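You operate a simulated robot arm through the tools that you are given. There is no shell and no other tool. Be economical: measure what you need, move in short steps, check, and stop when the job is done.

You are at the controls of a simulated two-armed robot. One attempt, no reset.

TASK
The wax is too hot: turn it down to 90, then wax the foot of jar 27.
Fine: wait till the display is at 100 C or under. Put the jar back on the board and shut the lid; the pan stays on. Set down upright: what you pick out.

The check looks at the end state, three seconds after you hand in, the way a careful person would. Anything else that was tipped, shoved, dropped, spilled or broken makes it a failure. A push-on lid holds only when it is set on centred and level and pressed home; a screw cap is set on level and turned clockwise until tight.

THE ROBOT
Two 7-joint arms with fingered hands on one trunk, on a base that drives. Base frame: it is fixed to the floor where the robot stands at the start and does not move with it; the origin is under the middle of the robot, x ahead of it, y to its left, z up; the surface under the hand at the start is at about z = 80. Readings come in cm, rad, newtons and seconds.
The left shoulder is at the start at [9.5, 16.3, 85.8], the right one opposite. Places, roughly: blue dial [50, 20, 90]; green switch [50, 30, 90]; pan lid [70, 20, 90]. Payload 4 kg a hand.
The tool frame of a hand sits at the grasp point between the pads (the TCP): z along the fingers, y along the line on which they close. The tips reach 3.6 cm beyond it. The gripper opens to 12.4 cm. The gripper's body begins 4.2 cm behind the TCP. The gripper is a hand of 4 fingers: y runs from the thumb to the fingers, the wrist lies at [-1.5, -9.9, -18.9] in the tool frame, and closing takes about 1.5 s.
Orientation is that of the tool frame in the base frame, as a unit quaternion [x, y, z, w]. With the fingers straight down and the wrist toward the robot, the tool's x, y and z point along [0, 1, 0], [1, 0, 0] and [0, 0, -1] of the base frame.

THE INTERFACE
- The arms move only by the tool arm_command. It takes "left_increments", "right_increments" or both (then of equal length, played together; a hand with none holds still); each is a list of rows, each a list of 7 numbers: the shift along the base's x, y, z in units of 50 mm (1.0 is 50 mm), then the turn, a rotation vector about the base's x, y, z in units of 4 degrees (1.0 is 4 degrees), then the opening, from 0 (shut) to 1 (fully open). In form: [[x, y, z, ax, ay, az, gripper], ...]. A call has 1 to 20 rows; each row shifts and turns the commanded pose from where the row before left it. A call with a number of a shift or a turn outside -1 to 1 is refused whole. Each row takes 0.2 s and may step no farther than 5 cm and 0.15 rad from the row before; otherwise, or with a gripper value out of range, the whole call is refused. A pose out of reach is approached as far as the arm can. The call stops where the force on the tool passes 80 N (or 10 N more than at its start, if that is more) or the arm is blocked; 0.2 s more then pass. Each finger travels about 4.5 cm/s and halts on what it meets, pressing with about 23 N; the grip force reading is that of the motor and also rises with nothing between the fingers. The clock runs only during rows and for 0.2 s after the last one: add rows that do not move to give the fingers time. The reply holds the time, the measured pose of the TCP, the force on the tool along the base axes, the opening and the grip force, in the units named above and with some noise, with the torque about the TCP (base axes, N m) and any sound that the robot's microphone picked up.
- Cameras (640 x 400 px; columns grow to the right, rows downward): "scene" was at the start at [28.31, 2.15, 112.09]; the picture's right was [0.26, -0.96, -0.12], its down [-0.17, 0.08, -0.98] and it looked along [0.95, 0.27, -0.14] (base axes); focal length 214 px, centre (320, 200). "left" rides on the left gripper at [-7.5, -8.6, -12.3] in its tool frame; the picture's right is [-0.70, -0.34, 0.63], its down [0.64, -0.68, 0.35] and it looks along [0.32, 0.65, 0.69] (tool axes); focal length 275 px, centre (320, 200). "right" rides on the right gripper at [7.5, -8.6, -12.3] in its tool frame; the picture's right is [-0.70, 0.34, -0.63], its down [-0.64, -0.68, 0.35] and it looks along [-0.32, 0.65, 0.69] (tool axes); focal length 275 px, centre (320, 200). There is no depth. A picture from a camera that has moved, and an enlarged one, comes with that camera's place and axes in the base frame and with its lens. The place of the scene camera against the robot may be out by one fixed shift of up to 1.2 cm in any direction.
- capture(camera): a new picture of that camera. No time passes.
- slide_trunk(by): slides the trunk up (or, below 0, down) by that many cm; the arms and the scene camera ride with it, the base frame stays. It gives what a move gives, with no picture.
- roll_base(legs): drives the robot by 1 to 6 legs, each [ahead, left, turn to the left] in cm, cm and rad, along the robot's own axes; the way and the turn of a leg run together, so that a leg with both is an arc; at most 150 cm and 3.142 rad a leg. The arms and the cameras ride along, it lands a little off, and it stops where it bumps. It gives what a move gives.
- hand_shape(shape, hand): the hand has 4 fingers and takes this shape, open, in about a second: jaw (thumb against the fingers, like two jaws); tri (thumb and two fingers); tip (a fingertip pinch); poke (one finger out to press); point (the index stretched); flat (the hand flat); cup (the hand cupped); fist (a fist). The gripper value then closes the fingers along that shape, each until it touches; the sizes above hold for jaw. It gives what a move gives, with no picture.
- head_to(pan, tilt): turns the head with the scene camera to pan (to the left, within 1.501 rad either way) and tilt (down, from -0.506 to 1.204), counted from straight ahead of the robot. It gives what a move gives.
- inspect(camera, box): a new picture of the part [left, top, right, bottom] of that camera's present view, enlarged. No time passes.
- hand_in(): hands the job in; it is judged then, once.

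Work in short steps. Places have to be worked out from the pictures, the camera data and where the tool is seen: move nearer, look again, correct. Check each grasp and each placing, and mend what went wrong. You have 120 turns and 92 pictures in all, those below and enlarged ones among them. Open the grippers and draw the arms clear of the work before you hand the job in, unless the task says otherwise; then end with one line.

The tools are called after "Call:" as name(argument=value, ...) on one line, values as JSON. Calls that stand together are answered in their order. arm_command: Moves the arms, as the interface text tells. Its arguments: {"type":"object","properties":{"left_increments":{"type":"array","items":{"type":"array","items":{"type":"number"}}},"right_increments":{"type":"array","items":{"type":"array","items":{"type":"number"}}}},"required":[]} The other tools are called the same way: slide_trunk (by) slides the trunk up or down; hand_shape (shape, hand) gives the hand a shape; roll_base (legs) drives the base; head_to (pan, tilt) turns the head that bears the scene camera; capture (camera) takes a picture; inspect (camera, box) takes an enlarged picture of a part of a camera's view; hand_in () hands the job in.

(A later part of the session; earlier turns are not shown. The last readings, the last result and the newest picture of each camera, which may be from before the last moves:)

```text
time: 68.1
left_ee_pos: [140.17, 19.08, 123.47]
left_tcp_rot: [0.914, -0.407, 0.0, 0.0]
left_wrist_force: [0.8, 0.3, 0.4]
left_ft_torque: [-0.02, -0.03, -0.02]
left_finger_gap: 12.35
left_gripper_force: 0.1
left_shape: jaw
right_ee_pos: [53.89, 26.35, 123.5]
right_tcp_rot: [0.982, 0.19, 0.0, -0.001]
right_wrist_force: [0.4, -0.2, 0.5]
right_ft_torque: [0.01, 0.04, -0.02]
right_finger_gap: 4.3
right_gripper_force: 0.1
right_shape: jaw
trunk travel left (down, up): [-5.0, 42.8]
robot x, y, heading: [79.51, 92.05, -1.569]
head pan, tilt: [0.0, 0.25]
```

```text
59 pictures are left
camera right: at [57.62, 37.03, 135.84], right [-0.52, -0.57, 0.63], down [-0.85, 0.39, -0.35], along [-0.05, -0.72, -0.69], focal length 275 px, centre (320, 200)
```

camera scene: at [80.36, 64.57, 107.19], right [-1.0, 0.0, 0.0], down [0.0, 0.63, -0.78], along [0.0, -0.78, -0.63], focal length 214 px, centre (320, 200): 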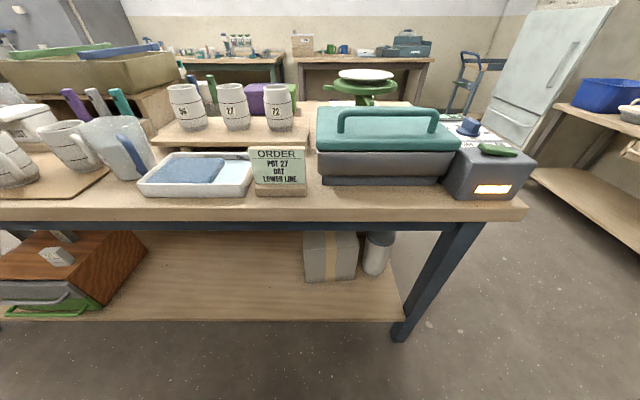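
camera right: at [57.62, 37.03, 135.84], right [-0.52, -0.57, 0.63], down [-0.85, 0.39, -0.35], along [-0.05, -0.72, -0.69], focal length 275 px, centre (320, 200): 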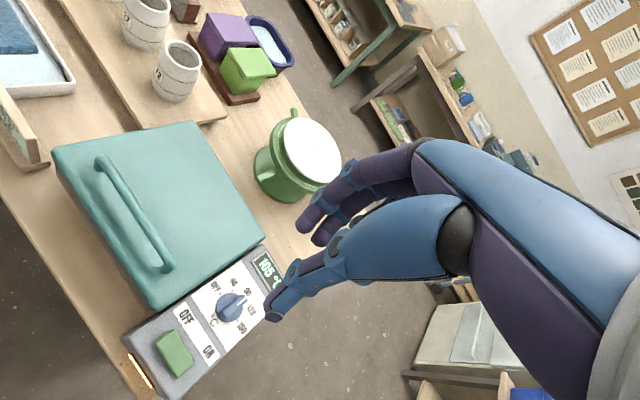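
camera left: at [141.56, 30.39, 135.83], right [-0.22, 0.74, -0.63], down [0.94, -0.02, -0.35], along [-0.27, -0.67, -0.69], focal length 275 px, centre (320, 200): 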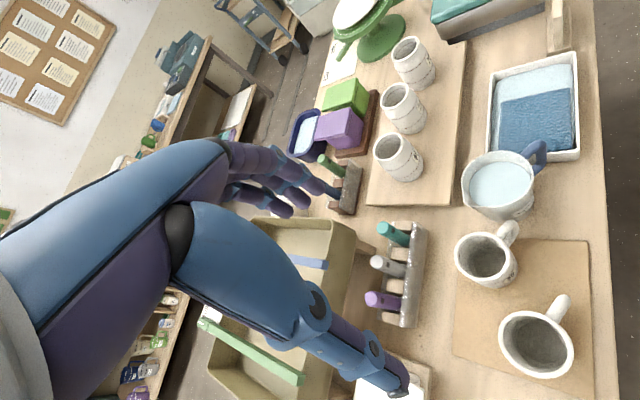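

Display is at 105 and falling. The lid handle is a bar along x at about y 25.7, z 95, x 59–76. I bring the right hand over its middle, squared to it.

Call:
arm_command(right_increments=[[0.389, -0.017, -0.2, 0, 0, -0.786, 0.5], [0.389, -0.017, -0.3, 0, 0, -0.786, 0.5], [0.389, -0.017, -0.5, 0, 0, -0.786, 0.5], [0.389, -0.017, -0.5, 0, 0, -0.786, 0.5], [0.389, -0.017, -0.6, 0, 0, -0.786, 0.5], [0.389, -0.017, -0.6, 0, 0, -0.786, 0.5], [0.389, -0.017, -0.6, 0, 0, -0.786, 0.5], [0, 0, 0, 0, 0, 0, 0.5]])

Call:
capture(camera="scene")

Call:
capture(camera="right")

```text
time: 69.9
left_ee_pos: [140.24, 19.16, 123.54]
left_tcp_rot: [0.914, -0.405, 0.001, -0.001]
left_wrist_force: [-0.3, 0.2, -0.5]
left_ft_torque: [-0.04, -0.01, 0.01]
left_finger_gap: 12.39
left_gripper_force: 0.0
left_shape: jaw
right_ee_pos: [67.5, 25.8, 106.95]
right_tcp_rot: [1.0, -0.001, 0.001, 0.0]
right_wrist_force: [0.2, 1.0, 0.2]
right_ft_torque: [-0.01, 0.01, 0.04]
right_finger_gap: 6.21
right_gripper_force: 0.0
right_shape: jaw
trunk travel left (down, up): [-5.0, 42.8]
robot x, y, heading: [79.44, 91.82, -1.568]
head pan, tilt: [0.0, 0.25]
```

```text
58 pictures are left
camera scene: at [80.37, 64.59, 107.21], right [-1.0, 0.0, 0.0], down [0.0, 0.63, -0.78], along [0.0, -0.78, -0.63], focal length 214 px, centre (320, 200)
```

scene: 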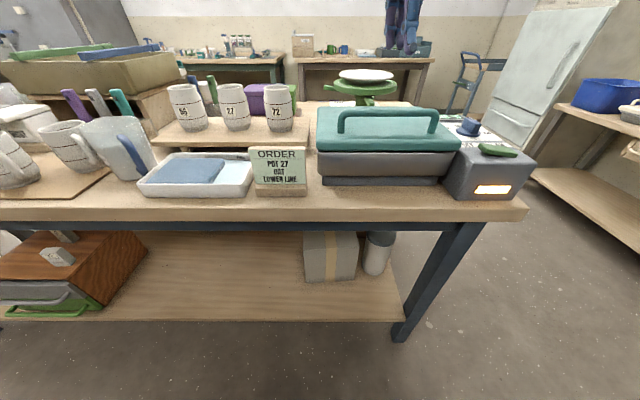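

```text
57 pictures are left
camera right: at [75.03, 34.23, 119.36], right [-0.7, -0.34, 0.63], down [-0.64, 0.68, -0.35], along [-0.32, -0.65, -0.69], focal length 275 px, centre (320, 200)
```

right: 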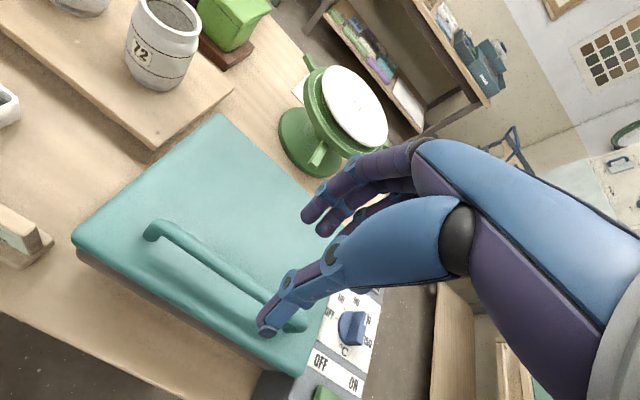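

Handle centre computes to (67.9, 25.9, ~95), lid top about z 92. I lower so the tips sit just above the lid either side of the bar, then close.

Call:
arm_command(right_increments=[[0.08, 0, -0.5, 0, 0, 0, 0.5], [0, 0, -0.5, 0, 0, 0, 0.5], [0, 0, -0.5, 0, 0, 0, 0.5], [0, 0, -0.48, 0, 0, 0, 0.5], [0, 0, 0, 0, 0, 0, 0.25], [0, 0, 0, 0, 0, 0, 0], [0, 0, 0, 0, 0, 0, 0], [0, 0, 0, 0, 0, 0, 0], [0, 0, 0, 0, 0, 0, 0], [0, 0, 0, 0, 0, 0, 0]])

Call:
inspect(camera="scene", box=[300, 50, 540, 210])

```text
time: 72.1
left_ee_pos: [140.28, 19.06, 123.55]
left_tcp_rot: [0.914, -0.406, 0.0, 0.0]
left_wrist_force: [0.3, 1.2, 0.3]
left_ft_torque: [-0.01, -0.03, 0.01]
left_finger_gap: 12.36
left_gripper_force: 0.1
left_shape: jaw
right_ee_pos: [67.75, 25.75, 97.01]
right_tcp_rot: [1.0, 0.0, 0.001, -0.001]
right_wrist_force: [-0.5, -0.2, 0.0]
right_ft_torque: [0.02, -0.02, -0.01]
right_finger_gap: 1.02
right_gripper_force: 23.2
right_shape: jaw
trunk travel left (down, up): [-5.0, 42.8]
robot x, y, heading: [79.58, 91.73, -1.57]
head pan, tilt: [0.0, 0.25]
```

```text
2.50 times, centred on (420, 130) of scene
camera zoom: at [80.37, 64.55, 107.18], right [-1.0, 0.0, 0.0], down [0.0, 0.63, -0.78], along [0.0, -0.78, -0.63], focal length 536 px, centre (70, 375)
```

zoom: 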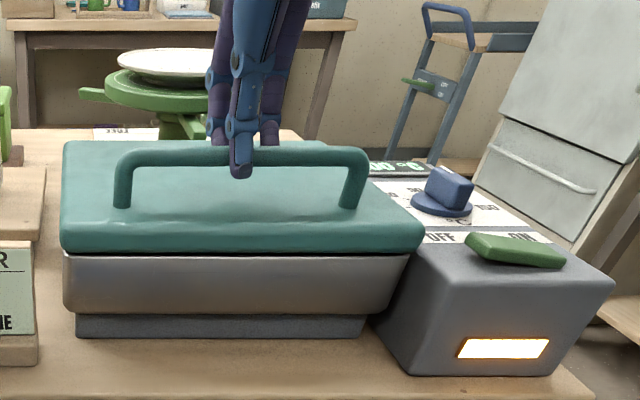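

The bar is gripped. I try a small lift along an assumed hinge arc (hinge at the far edge) to see how the lid behaves.

Call:
arm_command(right_increments=[[0, -0.05, 0.16, 0, 0, 0, 0], [0, -0.07, 0.16, 0, 0, 0, 0], [0, -0.1, 0.16, 0, 0, 0, 0], [0, 0, 0, 0, 0, 0, 0]])

Call:
capture(camera="scene")

```text
time: 73.1
left_ee_pos: [140.21, 19.14, 123.63]
left_tcp_rot: [0.914, -0.406, 0.0, 0.001]
left_wrist_force: [-0.2, -0.3, 0.4]
left_ft_torque: [0.01, -0.01, -0.01]
left_finger_gap: 12.38
left_gripper_force: 0.1
left_shape: jaw
right_ee_pos: [67.72, 24.59, 99.39]
right_tcp_rot: [1.0, -0.001, 0.001, 0.0]
right_wrist_force: [-2.1, 7.8, 0.8]
right_ft_torque: [0.34, 0.07, 0.05]
right_finger_gap: 0.95
right_gripper_force: 23.2
right_shape: jaw
trunk travel left (down, up): [-5.0, 42.8]
robot x, y, heading: [79.49, 91.62, -1.574]
head pan, tilt: [0.0, 0.25]
```

```text
55 pictures are left
camera scene: at [80.36, 64.62, 107.2], right [-1.0, 0.0, 0.0], down [0.0, 0.63, -0.78], along [0.0, -0.78, -0.63], focal length 214 px, centre (320, 200)
```

scene: 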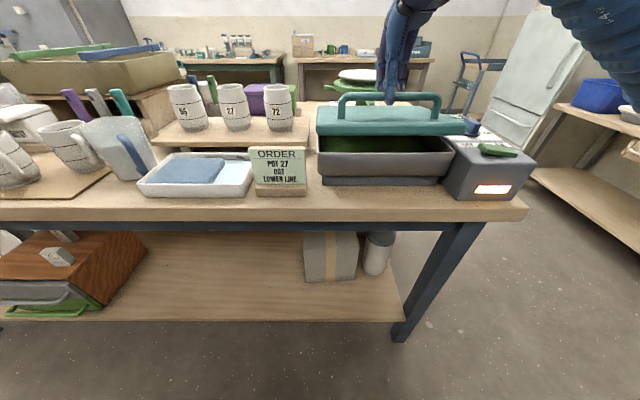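

It's a hinged lid and it is rising. I continue the arc to about 40°, tilting the hand slightly so the lid's free edge clears it.

Call:
arm_command(right_increments=[[0, -0.095, 0.175, 0.83, 0, 0, 0], [0, -0.095, 0.175, 0.83, 0, 0, 0], [0, -0.095, 0.175, 0.83, 0, 0, 0], [0, -0.19, 0.21, 0.63, 0, 0, 0], [0, -0.19, 0.21, 0.63, 0, 0, 0], [0, -0.225, 0.176, 0.63, 0, 0, 0], [0, -0.225, 0.176, 0.63, 0, 0, 0], [0, 0, 0, 0, 0, 0, 0]])

Call:
capture(camera="scene")

```text
time: 74.9
left_ee_pos: [140.22, 18.97, 123.48]
left_tcp_rot: [0.914, -0.406, -0.001, 0.0]
left_wrist_force: [-0.1, 0.3, -0.9]
left_ft_torque: [0.01, 0.0, 0.02]
left_finger_gap: 12.38
left_gripper_force: 0.2
left_shape: jaw
right_ee_pos: [67.81, 19.08, 105.73]
right_tcp_rot: [0.984, -0.001, 0.001, -0.176]
right_wrist_force: [-3.5, -3.0, -8.7]
right_ft_torque: [-0.06, 0.09, 0.03]
right_finger_gap: 0.79
right_gripper_force: 23.2
right_shape: jaw
trunk travel left (down, up): [-5.0, 42.8]
robot x, y, heading: [79.63, 91.77, -1.571]
head pan, tilt: [0.0, 0.25]
```

```text
54 pictures are left
camera scene: at [80.36, 64.48, 107.15], right [-1.0, 0.0, 0.0], down [0.0, 0.63, -0.78], along [0.0, -0.78, -0.63], focal length 214 px, centre (320, 200)
```

scene: 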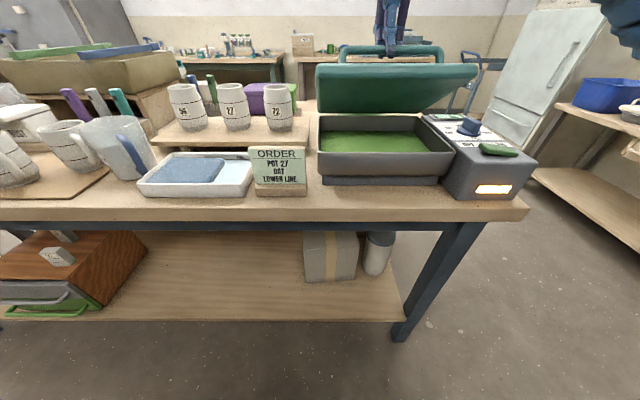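

The lid is at ~40° and green wax is visible. I continue to about 70°, with the fingers a bit deeper on the bar.

Call:
arm_command(right_increments=[[0, -0.24, 0.105, 0.625, 0, 0, 0], [0, -0.24, 0.105, 0.625, 0, 0, 0], [0, -0.27, 0.093, 0.625, 0, 0, 0], [0, -0.27, 0.093, 0.625, 0, 0, 0], [0, -0.28, 0.046, 0.625, 0, 0, 0], [0, -0.28, 0.046, 0.625, 0, 0, 0], [0, 0, 0, 0, 0, 0, 0]])

Call:
capture(camera="scene")

```text
time: 76.5
left_ee_pos: [140.25, 19.34, 123.72]
left_tcp_rot: [0.914, -0.406, 0.0, 0.001]
left_wrist_force: [0.6, -0.1, 0.0]
left_ft_torque: [-0.02, 0.01, 0.03]
left_finger_gap: 12.38
left_gripper_force: 0.1
left_shape: jaw
right_ee_pos: [67.8, 11.26, 108.72]
right_tcp_rot: [0.954, -0.002, 0.002, -0.299]
right_wrist_force: [-1.3, 8.0, 21.7]
right_ft_torque: [0.65, 0.01, 0.05]
right_finger_gap: 1.09
right_gripper_force: 23.2
right_shape: jaw
trunk travel left (down, up): [-5.0, 42.8]
robot x, y, heading: [79.92, 91.95, -1.567]
head pan, tilt: [0.0, 0.25]
```

```text
53 pictures are left
camera scene: at [80.4, 64.75, 107.27], right [-1.0, 0.0, 0.0], down [0.0, 0.63, -0.78], along [0.0, -0.78, -0.63], focal length 214 px, centre (320, 200)
```

scene: 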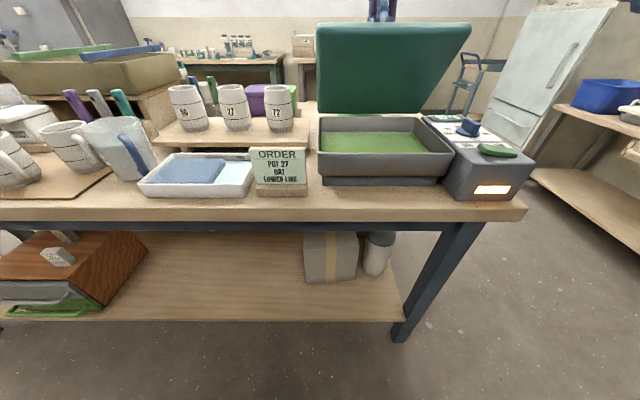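

Lid ~70°, with some upward force on the hand, so I correct upward slightly and carry on past vertical.

Call:
arm_command(right_increments=[[0, 0, 0.12, 0, 0, 0, 0], [0, -0.28, 0.03, 0.5, 0, 0, 0], [0, -0.28, 0.01, 0.5, 0, 0, 0], [0, -0.28, -0.03, 0.5, 0, 0, 0], [0, -0.28, -0.05, 0.5, 0, 0, 0], [0, 0, 0, 0, 0, 0, 0]])

Call:
capture(camera="scene")

Call:
capture(camera="right")

```text
time: 77.9
left_ee_pos: [140.15, 19.39, 123.74]
left_tcp_rot: [0.914, -0.406, 0.0, 0.001]
left_wrist_force: [-0.1, 0.6, 0.0]
left_ft_torque: [-0.03, -0.02, 0.03]
left_finger_gap: 12.37
left_gripper_force: 0.0
left_shape: jaw
right_ee_pos: [67.86, 5.8, 109.04]
right_tcp_rot: [0.931, -0.001, 0.001, -0.365]
right_wrist_force: [-2.2, 1.3, 29.7]
right_ft_torque: [0.85, 0.04, 0.08]
right_finger_gap: 1.19
right_gripper_force: 23.3
right_shape: jaw
trunk travel left (down, up): [-5.0, 42.8]
robot x, y, heading: [79.51, 91.67, -1.568]
head pan, tilt: [0.0, 0.25]
```

```text
52 pictures are left
camera scene: at [80.4, 64.78, 107.29], right [-1.0, 0.0, 0.0], down [0.0, 0.63, -0.78], along [0.0, -0.78, -0.63], focal length 214 px, centre (320, 200)
```

scene: 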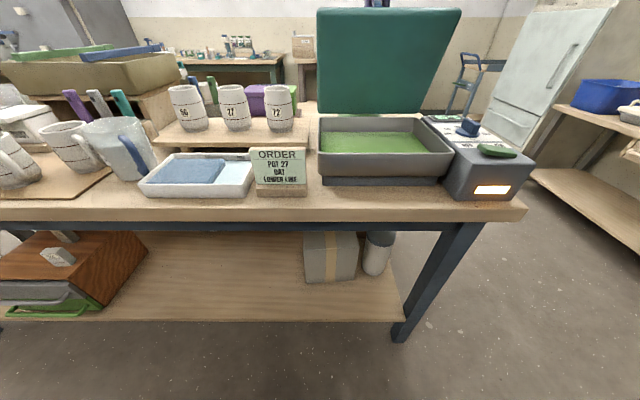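

```text
51 pictures are left
camera right: at [75.33, 3.58, 124.1], right [-0.7, -0.68, 0.23], down [-0.64, 0.74, 0.21], along [-0.31, 0.0, -0.95], focal length 275 px, centre (320, 200)
```

right: 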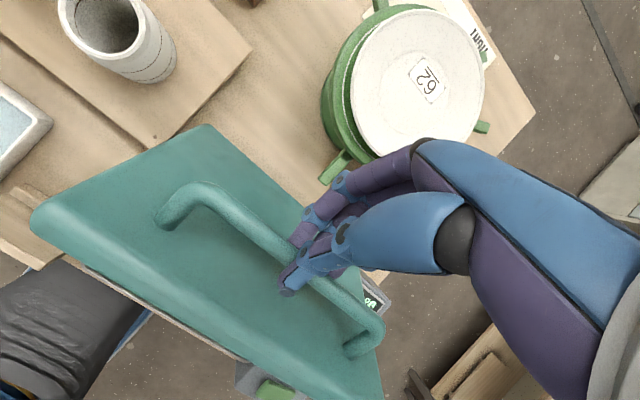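

Lid near 85°. A little up to relieve the load, then about 20° more past vertical.

Call:
arm_command(right_increments=[[0, 0, 0.14, 0, 0, 0, 0], [0, -0.27, -0.02, 0.3, 0, 0, 0], [0, -0.26, -0.06, 0.3, 0, 0, 0], [0, -0.25, -0.08, 0.3, 0, 0, 0], [0, 0, 0, 0, 0, 0, 0]])

Call:
capture(camera="scene")

```text
time: 79.1
left_ee_pos: [140.19, 18.98, 123.55]
left_tcp_rot: [0.914, -0.405, 0.0, 0.0]
left_wrist_force: [0.0, 0.3, 0.4]
left_ft_torque: [-0.06, -0.03, 0.01]
left_finger_gap: 12.36
left_gripper_force: 0.1
left_shape: jaw
right_ee_pos: [67.96, 1.78, 108.8]
right_tcp_rot: [0.918, -0.001, 0.001, -0.396]
right_wrist_force: [-3.5, -2.5, 17.1]
right_ft_torque: [0.44, 0.09, 0.11]
right_finger_gap: 1.08
right_gripper_force: 23.3
right_shape: jaw
trunk travel left (down, up): [-5.0, 42.8]
robot x, y, heading: [79.38, 91.06, -1.57]
head pan, tilt: [0.0, 0.25]
```

```text
50 pictures are left
camera scene: at [80.38, 64.65, 107.22], right [-1.0, 0.0, 0.0], down [0.0, 0.63, -0.78], along [0.0, -0.78, -0.63], focal length 214 px, centre (320, 200)
```

scene: 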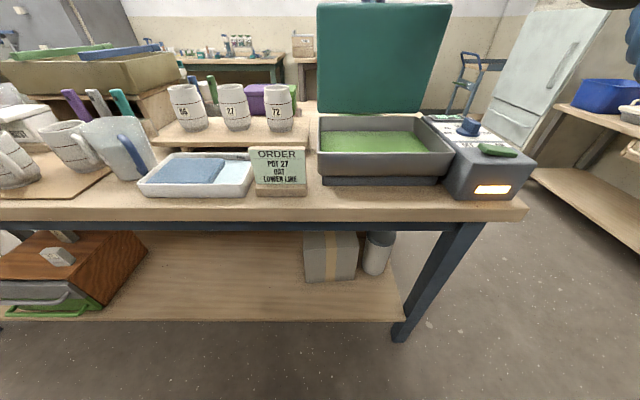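

Roughly 100°. A little more to find the stop.

Call:
arm_command(right_increments=[[0, -0.2, -0.02, 0.2, 0, 0, 0], [0, -0.2, -0.05, 0.2, 0, 0, 0], [0, 0, 0, 0, 0, 0, 0]])

Call:
capture(camera="right")

```text
time: 79.9
left_ee_pos: [140.16, 19.34, 123.61]
left_tcp_rot: [0.914, -0.405, 0.0, 0.001]
left_wrist_force: [-0.1, -0.3, -0.8]
left_ft_torque: [0.01, -0.02, -0.03]
left_finger_gap: 12.36
left_gripper_force: 0.1
left_shape: jaw
right_ee_pos: [67.76, 0.57, 108.4]
right_tcp_rot: [0.914, -0.001, 0.001, -0.406]
right_wrist_force: [0.5, -9.9, 40.1]
right_ft_torque: [0.88, 0.1, 0.04]
right_finger_gap: 1.23
right_gripper_force: 23.1
right_shape: jaw
right hand out of reach, approached as far as the arm can: row 2
trunk travel left (down, up): [-5.0, 42.8]
robot x, y, heading: [79.14, 91.97, -1.57]
head pan, tilt: [0.0, 0.25]
```

```text
49 pictures are left
camera right: at [75.33, -2.88, 123.02], right [-0.7, -0.69, 0.17], down [-0.64, 0.72, 0.27], along [-0.31, 0.08, -0.95], focal length 275 px, centre (320, 200)
```

right: 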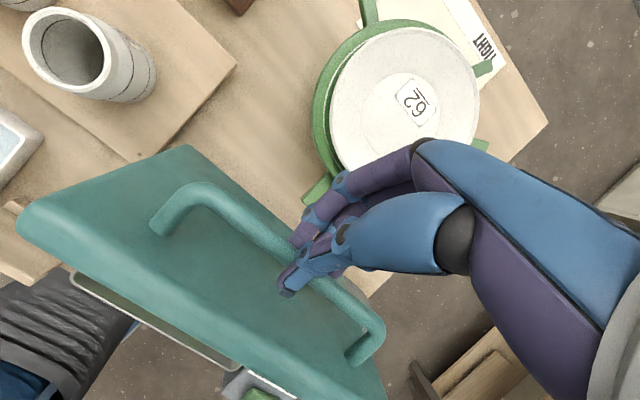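

The lid is leaning past vertical. I loosen the fingers a little, still caging the bar, to see whether it stays.

Call:
arm_command(right_increments=[[0, 0, 0.05, 0, 0, 0, 0.15], [0, 0, 0, 0, 0, 0, 0.24], [0, 0, 0, 0, 0, 0, 0.24], [0, 0, 0, 0, 0, 0, 0.24], [0, 0, 0, 0, 0, 0, 0.24]])

Call:
capture(camera="right")

Call:
capture(camera="scene")

```text
time: 81.1
left_ee_pos: [140.26, 19.05, 123.51]
left_tcp_rot: [0.914, -0.406, 0.0, -0.001]
left_wrist_force: [-0.2, -0.3, -1.0]
left_ft_torque: [-0.02, -0.01, -0.02]
left_finger_gap: 12.35
left_gripper_force: 0.0
left_shape: jaw
right_ee_pos: [67.77, 0.36, 107.96]
right_tcp_rot: [0.913, -0.002, 0.002, -0.408]
right_wrist_force: [-0.6, -0.7, 3.4]
right_ft_torque: [0.06, 0.04, 0.03]
right_finger_gap: 3.15
right_gripper_force: 0.0
right_shape: jaw
trunk travel left (down, up): [-5.0, 42.8]
robot x, y, heading: [79.57, 91.77, -1.565]
head pan, tilt: [0.0, 0.25]
```

```text
48 pictures are left
camera right: at [75.26, -3.08, 122.65], right [-0.7, -0.7, 0.17], down [-0.64, 0.71, 0.28], along [-0.31, 0.08, -0.95], focal length 275 px, centre (320, 200)
```

right: 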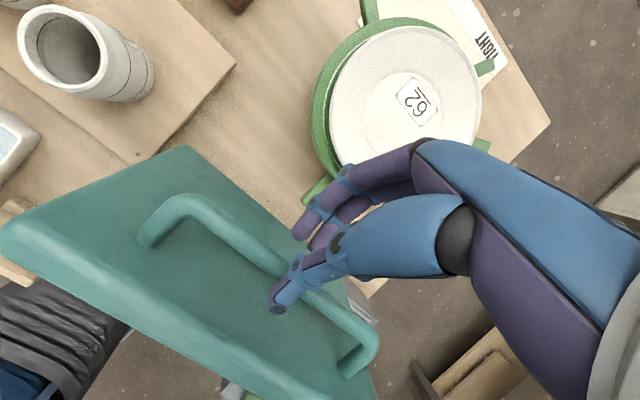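

```text
47 pictures are left
camera scene: at [80.38, 64.56, 107.17], right [-1.0, 0.0, 0.0], down [0.0, 0.63, -0.78], along [0.0, -0.78, -0.63], focal length 214 px, centre (320, 200)
```

scene: 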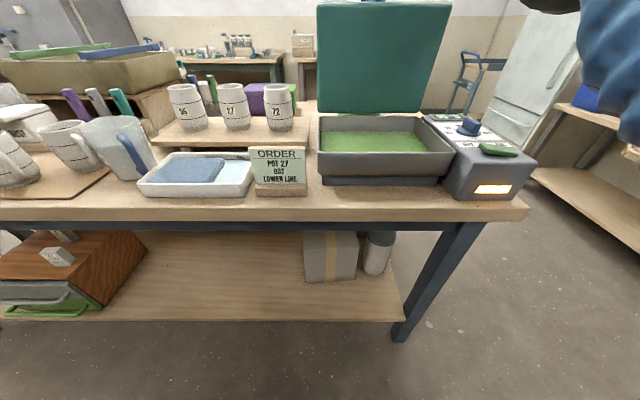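

The lid sprang back to ~100° and stays on its own. I untilt the hand about the bar and withdraw upward along the fingers.

Call:
arm_command(right_increments=[[0, 0.02, 0.012, -0.83, 0, 0, 0.24], [0, 0.02, 0.012, -0.83, 0, 0, 0.24], [0, 0.02, 0.012, -0.83, 0, 0, 0.24], [0, 0.02, 0.012, -0.83, 0, 0, 0.24], [0, 0.02, 0.012, -0.83, 0, 0, 0.24], [0, 0.0, 0.012, -0.83, 0, 0, 0.24], [0, -0.1, 0.19, -0.2, 0, 0, 0.24], [0, -0.1, 0.19, -0.2, 0, 0, 0.24], [0, -0.1, 0.19, -0.2, 0, 0, 0.24], [0, 0, 0, 0, 0, 0, 0.24]])

Call:
capture(camera="right")

```text
time: 83.3
left_ee_pos: [140.24, 19.05, 123.47]
left_tcp_rot: [0.914, -0.406, 0.0, 0.0]
left_wrist_force: [0.3, -0.2, -0.8]
left_ft_torque: [0.03, -0.03, -0.02]
left_finger_gap: 12.35
left_gripper_force: 0.0
left_shape: jaw
right_ee_pos: [67.83, -0.77, 111.25]
right_tcp_rot: [0.974, -0.001, 0.0, -0.225]
right_wrist_force: [-0.6, -0.6, -0.2]
right_ft_torque: [-0.01, -0.06, 0.03]
right_finger_gap: 2.92
right_gripper_force: 0.1
right_shape: jaw
trunk travel left (down, up): [-5.0, 42.8]
robot x, y, heading: [79.52, 91.59, -1.572]
head pan, tilt: [0.0, 0.25]
```

```text
46 pictures are left
camera right: at [75.33, 1.56, 126.16], right [-0.7, -0.58, 0.42], down [-0.64, 0.77, -0.01], along [-0.32, -0.28, -0.91], focal length 275 px, centre (320, 200)
```

right: 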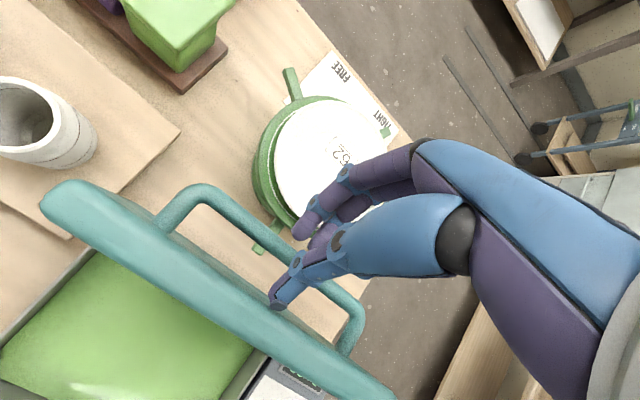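

Force-free. I rise straight up, then bring the right arm back over and aside to clear the work.

Call:
arm_command(right_increments=[[0, -0.1, 0.3, 0, 0, 0, 0.24], [0, -0.05, 0.6, 0, 0, 0, 0.24], [0, 0, 0.6, -0.3, 0, 0, 0.24], [0, 0, 0.7, -0.8, 0, 0, 0.24], [0, 0, 0.7, -0.8, 0, 0, 0.24], [0, 0.2, 0.3, -0.8, 0, 0, 0.24], [-0.3, 0.6, 0, -0.8, 0, 0, 0.3], [-0.4, 0.7, 0, -0.8, 0, 0, 0.3], [-0.5, 0.7, 0, -0.4, 0, 0, 0.3], [-0.6, 0.7, 0, 0, 0, 0, 0.3], [-0.6, 0.7, 0, 0, 0, 0, 0.3], [-0.6, 0.7, 0, 0, 0, 0, 0.3], [-0.6, 0.7, 0, 0, 0, 0, 0.3], [-0.6, 0.7, 0, 0, 0, 0, 0.3], [0, 0, 0, 0, 0, 0, 0.3]])

Call:
capture(camera="scene")

Call:
capture(camera="right")

```text
time: 86.5
left_ee_pos: [140.24, 18.9, 123.45]
left_tcp_rot: [0.914, -0.406, 0.0, -0.002]
left_wrist_force: [0.5, 0.2, 0.4]
left_ft_torque: [0.03, 0.04, -0.03]
left_finger_gap: 12.4
left_gripper_force: 0.0
left_shape: jaw
right_ee_pos: [47.53, 29.46, 126.35]
right_tcp_rot: [0.998, -0.001, 0.0, -0.063]
right_wrist_force: [0.0, -0.6, -0.6]
right_ft_torque: [-0.01, 0.01, 0.04]
right_finger_gap: 3.71
right_gripper_force: 0.0
right_shape: jaw
right hand out of reach, approached as far as the arm can: row 5
trunk travel left (down, up): [-5.0, 42.8]
robot x, y, heading: [79.66, 91.44, -1.568]
head pan, tilt: [0.0, 0.25]
```

```text
45 pictures are left
camera scene: at [80.42, 64.49, 107.14], right [-1.0, 0.0, 0.0], down [0.0, 0.63, -0.78], along [0.0, -0.78, -0.63], focal length 214 px, centre (320, 200)
```

scene: 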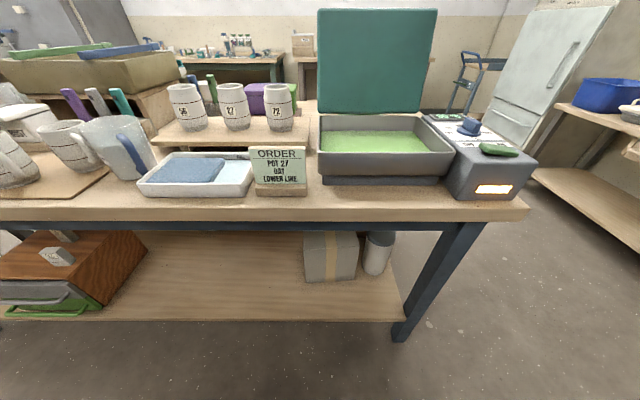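

```text
44 pictures are left
camera right: at [55.19, 36.2, 139.67], right [-0.7, -0.41, 0.59], down [-0.64, 0.72, -0.26], along [-0.32, -0.56, -0.77], focal length 275 px, centre (320, 200)
```

right: 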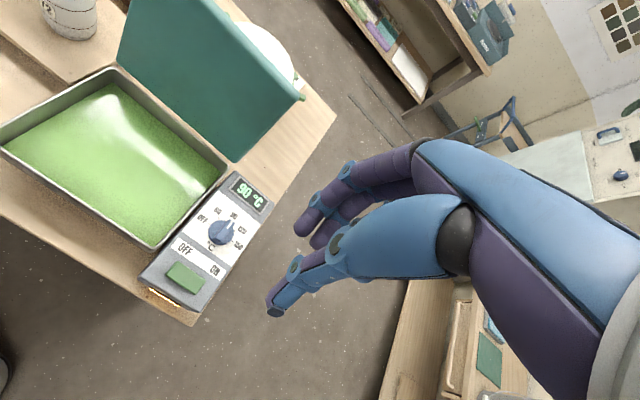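

The display reads 90 °C and the lid stays open on its own. Now I bring the left hand over toward jar 27, squared to the table.

Call:
arm_command(left_increments=[[-0.6, -0.2, 0, 0, 0, 1, 1], [-0.6, -0.2, 0, 0, 0, 1, 1], [-0.6, -0.2, 0, 0, 0, 1, 1], [-0.6, -0.2, 0, 0, 0, 1, 1], [-0.6, -0.2, 0, 0, 0, 1, 1], [-0.6, -0.2, 0, 0, 0, 1, 1], [-0.6, -0.2, 0, 0, 0, 1, 1], [-0.6, -0.2, 0, 0, 0, 1, 1], [-0.6, -0.2, 0, 0, 0, 1, 1], [-0.6, -0.2, 0, 0, 0, 1, 1], [-0.6, -0.2, 0, 0, 0, 1, 1], [-0.6, -0.2, 0, 0, 0, 1, 1], [0, 0, 0, 0, 0, 0, 1]])

Call:
capture(camera="left")

Call:
inspect(camera="scene", box=[150, 60, 330, 170])

```text
time: 89.3
left_ee_pos: [104.35, 6.9, 123.42]
left_tcp_rot: [1.0, 0.001, -0.001, 0.0]
left_wrist_force: [-0.3, 0.3, -0.5]
left_ft_torque: [-0.01, 0.0, 0.0]
left_finger_gap: 12.38
left_gripper_force: 0.1
left_shape: jaw
right_ee_pos: [47.66, 29.42, 126.33]
right_tcp_rot: [0.998, -0.002, 0.001, -0.063]
right_wrist_force: [-0.2, -0.3, 0.1]
right_ft_torque: [0.02, -0.01, 0.01]
right_finger_gap: 3.71
right_gripper_force: 0.0
right_shape: jaw
trunk travel left (down, up): [-5.0, 42.8]
robot x, y, heading: [79.53, 91.99, -1.568]
head pan, tilt: [0.0, 0.25]
```

```text
43 pictures are left
camera left: at [96.77, 15.46, 135.77], right [-0.7, 0.34, -0.63], down [0.64, 0.68, -0.35], along [0.32, -0.65, -0.69], focal length 275 px, centre (320, 200)
```

left: 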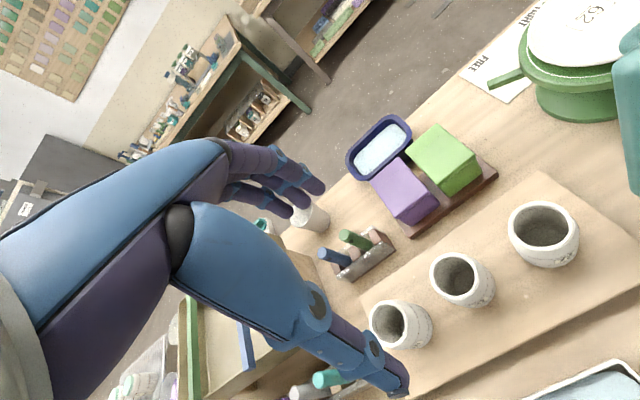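

```text
3.56 times, centred on (240, 115) of scene
camera zoom: at [80.4, 64.56, 107.19], right [-1.0, 0.0, 0.0], down [0.0, 0.63, -0.78], along [0.0, -0.78, -0.63], focal length 763 px, centre (604, 502)
```

zoom: 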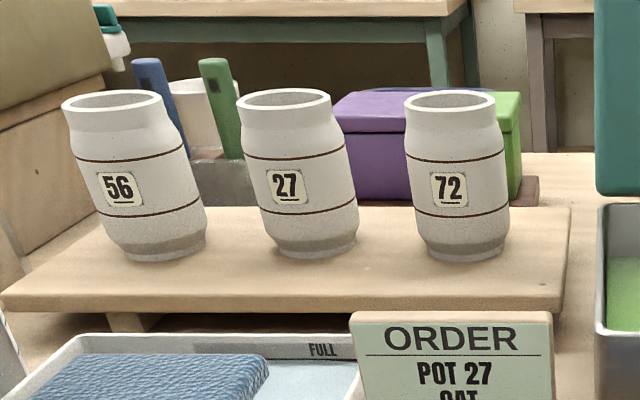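

Jar 27's rim centre works out to about (102.1, 4.8, 95.4), 8 cm across at its belly; the lower line is ~3.5 cm above its base. I lower above it and look again.

Call:
arm_command(left_increments=[[-0.11, -0.1, -0.6, 0, 0, 0, 1], [-0.11, -0.1, -0.6, 0, 0, 0, 1], [-0.11, -0.1, -0.6, 0, 0, 0, 1], [-0.12, -0.1, -0.6, 0, 0, 0, 1], [0, 0, -0.6, 0, 0, 0, 1], [0, 0, -0.4, 0, 0, 0, 1], [0, 0, 0, 0, 0, 0, 1]])

Call:
capture(camera="left")

Call:
capture(camera="scene")

```text
time: 90.9
left_ee_pos: [101.98, 5.3, 107.01]
left_tcp_rot: [1.0, 0.001, 0.001, 0.003]
left_wrist_force: [0.5, 0.7, 0.3]
left_ft_torque: [0.0, 0.01, 0.02]
left_finger_gap: 12.39
left_gripper_force: 0.1
left_shape: jaw
right_ee_pos: [47.56, 29.7, 126.7]
right_tcp_rot: [0.998, 0.0, 0.002, -0.06]
right_wrist_force: [-0.1, -0.2, 0.2]
right_ft_torque: [0.0, -0.02, -0.02]
right_finger_gap: 3.7
right_gripper_force: 0.0
right_shape: jaw
trunk travel left (down, up): [-5.0, 42.8]
robot x, y, heading: [79.48, 91.72, -1.573]
head pan, tilt: [0.0, 0.25]
```

```text
41 pictures are left
camera left: at [94.45, 13.93, 119.32], right [-0.7, 0.33, -0.64], down [0.64, 0.68, -0.35], along [0.32, -0.65, -0.69], focal length 275 px, centre (320, 200)
```

left: 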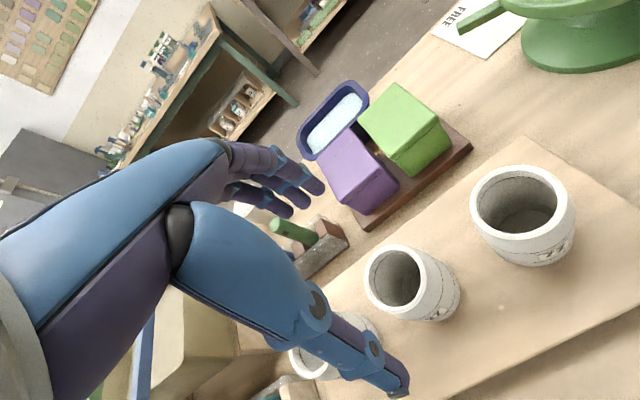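

```text
40 pictures are left
camera scene: at [80.28, 64.8, 107.4], right [-1.0, 0.0, 0.0], down [0.0, 0.63, -0.78], along [0.0, -0.78, -0.63], focal length 214 px, centre (320, 200)
```

scene: 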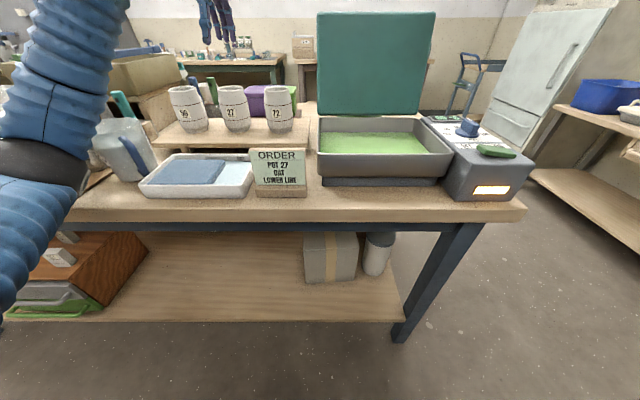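

Rim centre confirmed at (101.9, 4.85). I descend to grip height (TCP z 94) with the fingers in front and behind.

Call:
arm_command(left_increments=[[0, -0.08, -0.5, 0, 0, 0, 1], [0, 0, -0.5, 0, 0, 0, 1], [0, 0, -0.5, 0, 0, 0, 1], [0, 0, -0.5, 0, 0, 0, 1], [0, 0, -0.4, 0, 0, 0, 1], [0, 0, -0.2, 0, 0, 0, 1], [0, 0, 0, 0, 0, 0, 1]])

Call:
capture(camera="scene")

Call:
capture(camera="left")

```text
time: 92.1
left_ee_pos: [101.96, 10.41, 111.89]
left_tcp_rot: [0.994, 0.007, 0.008, 0.105]
left_wrist_force: [0.2, -0.5, 0.3]
left_ft_torque: [0.01, 0.03, 0.02]
left_finger_gap: 12.37
left_gripper_force: 0.0
left_shape: jaw
right_ee_pos: [46.55, 32.14, 128.46]
right_tcp_rot: [0.999, 0.005, 0.009, -0.048]
right_wrist_force: [-1.2, -0.7, -0.3]
right_ft_torque: [0.01, -0.04, 0.02]
right_finger_gap: 3.67
right_gripper_force: 0.0
right_shape: jaw
trunk travel left (down, up): [-5.0, 42.8]
robot x, y, heading: [79.88, 92.45, -1.561]
head pan, tilt: [0.0, 0.25]
stopped in row 6 (left hand): the arm was blocked; the commanded pose is now the measured one
```

```text
39 pictures are left
camera scene: at [79.22, 67.09, 108.79], right [-1.0, -0.01, -0.02], down [0.01, 0.61, -0.79], along [0.02, -0.79, -0.61], focal length 214 px, centre (320, 200)
```

scene: 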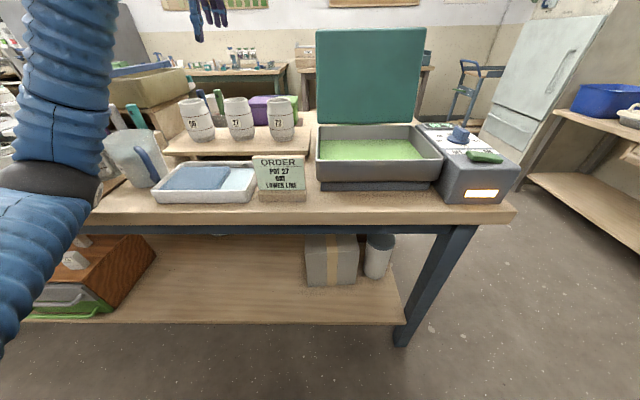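

```text
38 pictures are left
camera left: at [94.13, 21.22, 122.06], right [-0.69, 0.19, -0.7], down [0.64, 0.6, -0.47], along [0.34, -0.77, -0.54], focal length 275 px, centre (320, 200)
```

left: 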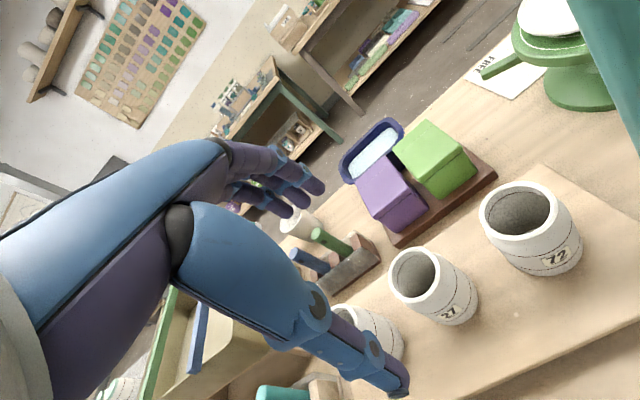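

The left elbow bears on the table edge and tilted the robot back a bit. I raise the trunk to lift the elbow clear.

Call:
slide_trunk(by=15)

Call:
capture(camera="scene")

```text
time: 93.9
left_ee_pos: [103.1, 7.01, 120.59]
left_tcp_rot: [0.997, 0.005, 0.0, 0.074]
left_wrist_force: [-0.9, -0.4, -0.3]
left_ft_torque: [0.04, 0.0, 0.01]
left_finger_gap: 12.41
left_gripper_force: 0.2
left_shape: jaw
right_ee_pos: [48.21, 29.26, 141.17]
right_tcp_rot: [0.998, 0.002, 0.001, -0.063]
right_wrist_force: [-0.5, -0.4, -0.1]
right_ft_torque: [0.05, -0.01, -0.02]
right_finger_gap: 3.7
right_gripper_force: 0.1
right_shape: jaw
trunk travel left (down, up): [-20.0, 27.8]
robot x, y, heading: [79.47, 92.08, -1.564]
head pan, tilt: [0.0, 0.25]
```

```text
37 pictures are left
camera scene: at [80.66, 74.84, 128.47], right [-1.0, -0.01, 0.0], down [0.0, 0.42, -0.91], along [0.01, -0.91, -0.42], focal length 214 px, centre (320, 200)
```

scene: 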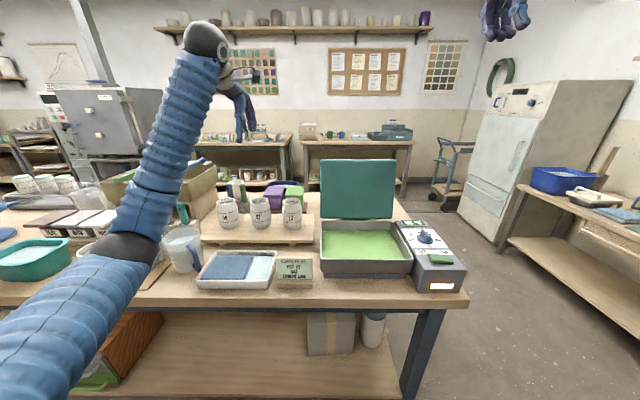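

Upright again. I check the mugs and jug near the elbow for disturbance.

Call:
inspect(camera="scene", box=[0, 170, 240, 310])

Call:
capture(camera="left")

```text
2.67 times, centred on (120, 240) of scene
camera zoom: at [80.66, 74.84, 128.47], right [-1.0, -0.01, 0.0], down [0.0, 0.42, -0.91], along [0.01, -0.91, -0.42], focal length 572 px, centre (853, 93)
```

zoom: 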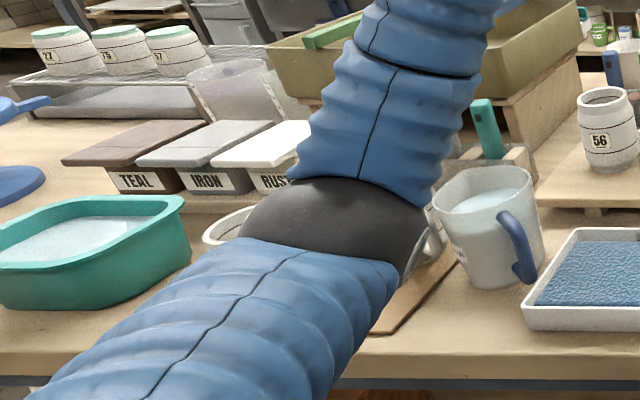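

```text
35 pictures are left
camera left: at [95.46, 17.18, 131.6], right [-0.7, 0.23, -0.68], down [0.64, 0.63, -0.44], along [0.32, -0.74, -0.59], focal length 275 px, centre (320, 200)
```

left: 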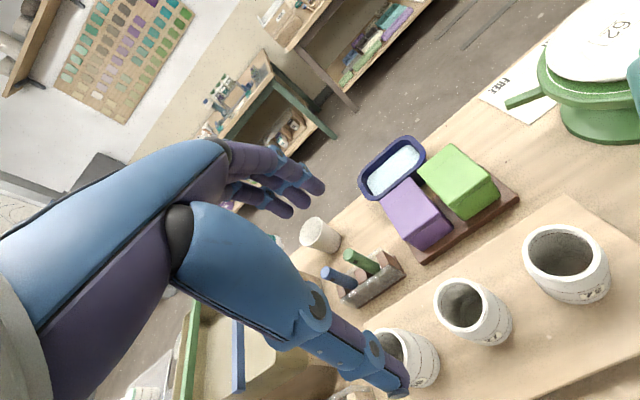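

Jug and tray stand as before. I raise the trunk 10 cm more for elbow clearance, then level the hand and descend to just above the jar.

Call:
slide_trunk(by=10)

Call:
arm_command(left_increments=[[-0.03, -0.06, -0.3, 0.3, 0, 0, 1], [-0.03, -0.06, -0.4, 0.3, 0, 0, 1], [-0.03, -0.06, -0.5, 0.3, 0, 0, 1], [-0.03, -0.06, -0.5, 0.3, 0, 0, 1], [-0.03, -0.06, -0.5, 0.3, 0, 0, 1], [-0.03, -0.06, -0.5, 0.3, 0, 0, 1], [-0.03, -0.06, -0.5, 0.3, 0, 0, 1], [-0.03, 0, -0.5, 0, 0, 0, 1], [0, 0, -0.4, 0, 0, 0, 1], [0, 0, -0.4, 0, 0, 0, 1], [0, 0, 0, 0, 0, 0, 1]])

Call:
capture(camera="scene")

Call:
capture(camera="left")

```text
time: 95.2
left_ee_pos: [103.14, 7.08, 130.72]
left_tcp_rot: [0.997, 0.006, 0.0, 0.073]
left_wrist_force: [-0.2, -0.7, -0.1]
left_ft_torque: [0.02, 0.0, -0.02]
left_finger_gap: 12.37
left_gripper_force: 0.1
left_shape: jaw
right_ee_pos: [48.21, 29.31, 151.34]
right_tcp_rot: [0.998, 0.003, 0.001, -0.063]
right_wrist_force: [-0.6, 0.4, 0.6]
right_ft_torque: [0.0, -0.02, -0.02]
right_finger_gap: 3.7
right_gripper_force: 0.0
right_shape: jaw
trunk travel left (down, up): [-30.0, 17.8]
robot x, y, heading: [79.83, 91.68, -1.564]
head pan, tilt: [0.0, 0.25]
```

```text
time: 97.6
left_ee_pos: [101.98, 5.08, 108.55]
left_tcp_rot: [1.0, 0.006, 0.002, 0.0]
left_wrist_force: [-0.5, -0.5, 0.3]
left_ft_torque: [0.01, -0.01, -0.03]
left_finger_gap: 12.37
left_gripper_force: 0.0
left_shape: jaw
right_ee_pos: [48.2, 29.35, 151.47]
right_tcp_rot: [0.998, 0.003, 0.0, -0.062]
right_wrist_force: [0.1, 0.3, 1.2]
right_ft_torque: [0.0, -0.05, 0.0]
right_finger_gap: 3.69
right_gripper_force: 0.0
right_shape: jaw
trunk travel left (down, up): [-30.0, 17.8]
robot x, y, heading: [79.92, 91.48, -1.565]
head pan, tilt: [0.0, 0.25]
```

```text
34 pictures are left
camera scene: at [80.63, 79.88, 140.32], right [-1.0, -0.01, 0.0], down [0.0, 0.32, -0.95], along [0.01, -0.95, -0.32], focal length 214 px, centre (320, 200)
```

scene: 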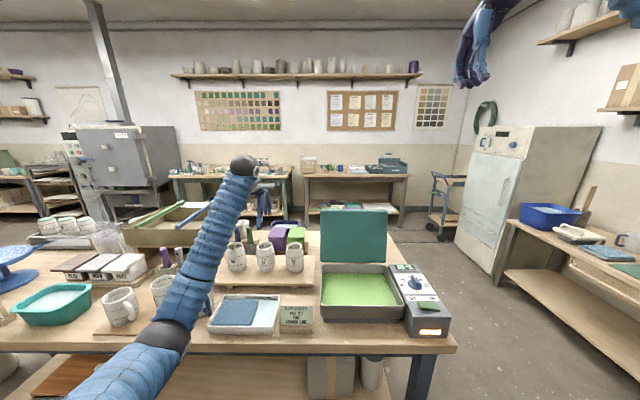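

```text
33 pictures are left
camera left: at [94.31, 13.6, 120.88], right [-0.7, 0.33, -0.64], down [0.64, 0.69, -0.35], along [0.32, -0.65, -0.69], focal length 275 px, centre (320, 200)
```

left: 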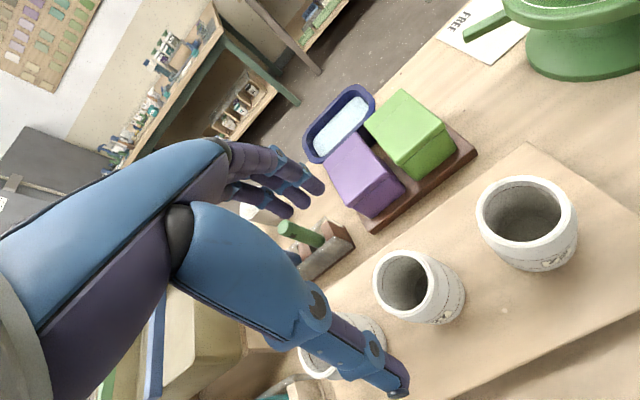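

Mugs are all upright. Jar centre reads (101.8, 4.75); descending to grip height.

Call:
arm_command(left_increments=[[-0.02, -0.06, -0.5, 0, 0, 0, 1], [0, 0, -0.5, 0, 0, 0, 1], [0, 0, -0.5, 0, 0, 0, 1], [0, 0, -0.5, 0, 0, 0, 1], [0, 0, -0.5, 0, 0, 0, 1], [0, 0, -0.4, 0, 0, 0, 1], [0, 0, 0, 0, 0, 0, 1]])

Call:
inspect(camera="scene", box=[100, 200, 340, 360])

```text
time: 99.2
left_ee_pos: [101.65, 4.85, 94.1]
left_tcp_rot: [1.0, 0.005, 0.001, 0.002]
left_wrist_force: [0.6, 0.5, 0.9]
left_ft_torque: [0.0, 0.02, 0.02]
left_finger_gap: 12.37
left_gripper_force: 0.0
left_shape: jaw
right_ee_pos: [48.17, 29.4, 151.43]
right_tcp_rot: [0.998, 0.004, 0.001, -0.062]
right_wrist_force: [-0.1, -0.2, 0.3]
right_ft_torque: [0.03, 0.0, 0.01]
right_finger_gap: 3.74
right_gripper_force: 0.0
right_shape: jaw
trunk travel left (down, up): [-30.0, 17.8]
robot x, y, heading: [79.83, 92.07, -1.563]
head pan, tilt: [0.0, 0.25]
```

```text
2.50 times, centred on (220, 280) of scene
camera zoom: at [80.63, 79.88, 140.31], right [-1.0, -0.01, 0.0], down [0.0, 0.32, -0.95], along [0.01, -0.95, -0.32], focal length 536 px, centre (570, 0)
```

zoom: 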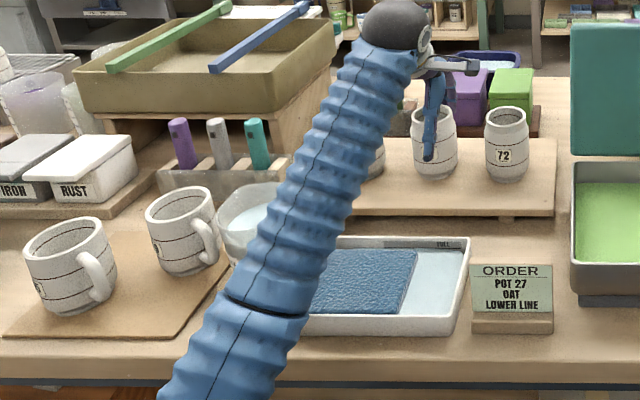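

No contact and the thumb is in front of jar 27. I close the fingers.

Call:
arm_command(left_increments=[[0, 0, 0, 0, 0, 0, 0.85], [0, 0, 0, 0, 0, 0, 0.7], [0, 0, 0, 0, 0, 0, 0.55], [0, 0, 0, 0, 0, 0, 0.4], [0, 0, 0, 0, 0, 0, 0.3], [0, 0, 0, 0, 0, 0, 0.3], [0, 0, 0, 0, 0, 0, 0.3], [0, 0, 0, 0, 0, 0, 0.3]])

Call:
capture(camera="left")

Call:
inspect(camera="scene", box=[200, 220, 320, 300])

```text
time: 101.0
left_ee_pos: [101.71, 4.8, 94.16]
left_tcp_rot: [1.0, 0.004, 0.001, 0.002]
left_wrist_force: [-1.3, -0.7, 3.3]
left_ft_torque: [-0.27, 0.02, -0.04]
left_finger_gap: 8.36
left_gripper_force: 23.1
left_shape: jaw
right_ee_pos: [48.11, 29.45, 151.41]
right_tcp_rot: [0.998, 0.002, 0.001, -0.061]
right_wrist_force: [0.2, 0.0, -1.1]
right_ft_torque: [0.01, 0.01, 0.02]
right_finger_gap: 3.7
right_gripper_force: 0.1
right_shape: jaw
trunk travel left (down, up): [-30.0, 17.8]
robot x, y, heading: [79.68, 91.94, -1.561]
head pan, tilt: [0.0, 0.25]
```

```text
31 pictures are left
camera left: at [94.06, 13.32, 106.4], right [-0.7, 0.33, -0.64], down [0.64, 0.69, -0.35], along [0.32, -0.65, -0.69], focal length 275 px, centre (320, 200)
```

left: 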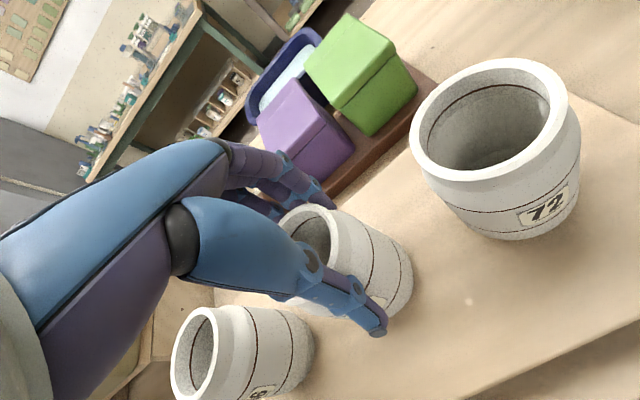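

```text
5.00 times, centred on (260, 260) of scene
camera zoom: at [80.63, 79.88, 140.31], right [-1.0, -0.01, 0.0], down [0.0, 0.32, -0.95], along [0.01, -0.95, -0.32], focal length 1072 px, centre (620, -100)
```

zoom: 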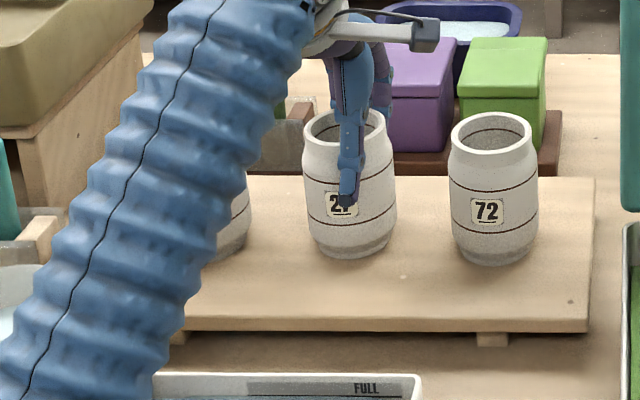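

Firm grip (8.4 cm gap), thumb above the lower line. I lift 15 cm, then go round over the table front to above the wax at (67, 20.5).

Call:
arm_command(left_increments=[[0, 0, 0.2, 0, 0, 0, 0.3], [0, 0, 0.4, 0, 0, 0, 0.3], [0, 0, 0.6, 0, 0, 0, 0.3], [0, 0, 0.6, 0, 0, 0, 0.3], [0, 0, 0.6, 0, 0, 0, 0.3], [0, 0, 0.6, 0, 0, 0, 0.3], [-0.1, 0.5, 0, 0, 0, 0, 0.3], [-0.4, 0.6, 0, 0, 0, 0, 0.3], [-0.5, 0.6, 0, 0, 0, 0, 0.3], [-0.5, 0.6, 0, 0, 0, 0, 0.3], [-0.5, 0.5, 0, 0, 0, 0, 0.3], [-0.5, 0.34, 0, 0, 0, 0, 0.3], [0, 0, 0, 0, 0, 0, 0.3]])

Call:
capture(camera="scene")

```text
time: 103.8
left_ee_pos: [89.4, 20.3, 109.07]
left_tcp_rot: [1.0, 0.007, 0.001, 0.0]
left_wrist_force: [-0.3, -0.1, -2.6]
left_ft_torque: [0.03, 0.03, 0.0]
left_finger_gap: 8.37
left_gripper_force: 22.1
left_shape: jaw
right_ee_pos: [48.21, 29.36, 151.32]
right_tcp_rot: [0.998, 0.002, 0.0, -0.063]
right_wrist_force: [0.0, -0.4, -0.8]
right_ft_torque: [0.01, -0.01, -0.02]
right_finger_gap: 3.69
right_gripper_force: 0.0
right_shape: jaw
trunk travel left (down, up): [-30.0, 17.8]
robot x, y, heading: [79.69, 91.88, -1.566]
head pan, tilt: [0.0, 0.25]
```

```text
29 pictures are left
camera scene: at [80.68, 79.81, 140.3], right [-1.0, -0.01, 0.0], down [0.0, 0.32, -0.95], along [0.01, -0.95, -0.32], focal length 214 px, centre (320, 200)
```

scene: 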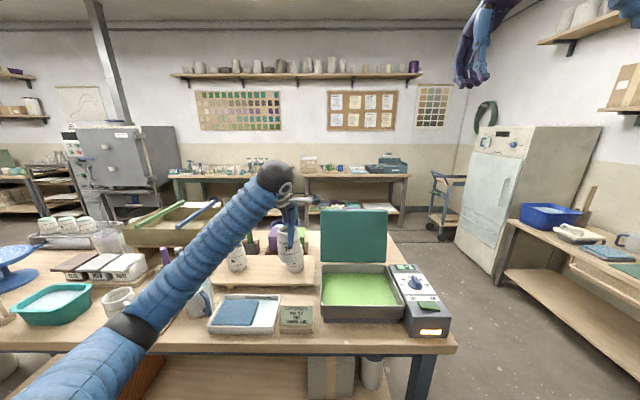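

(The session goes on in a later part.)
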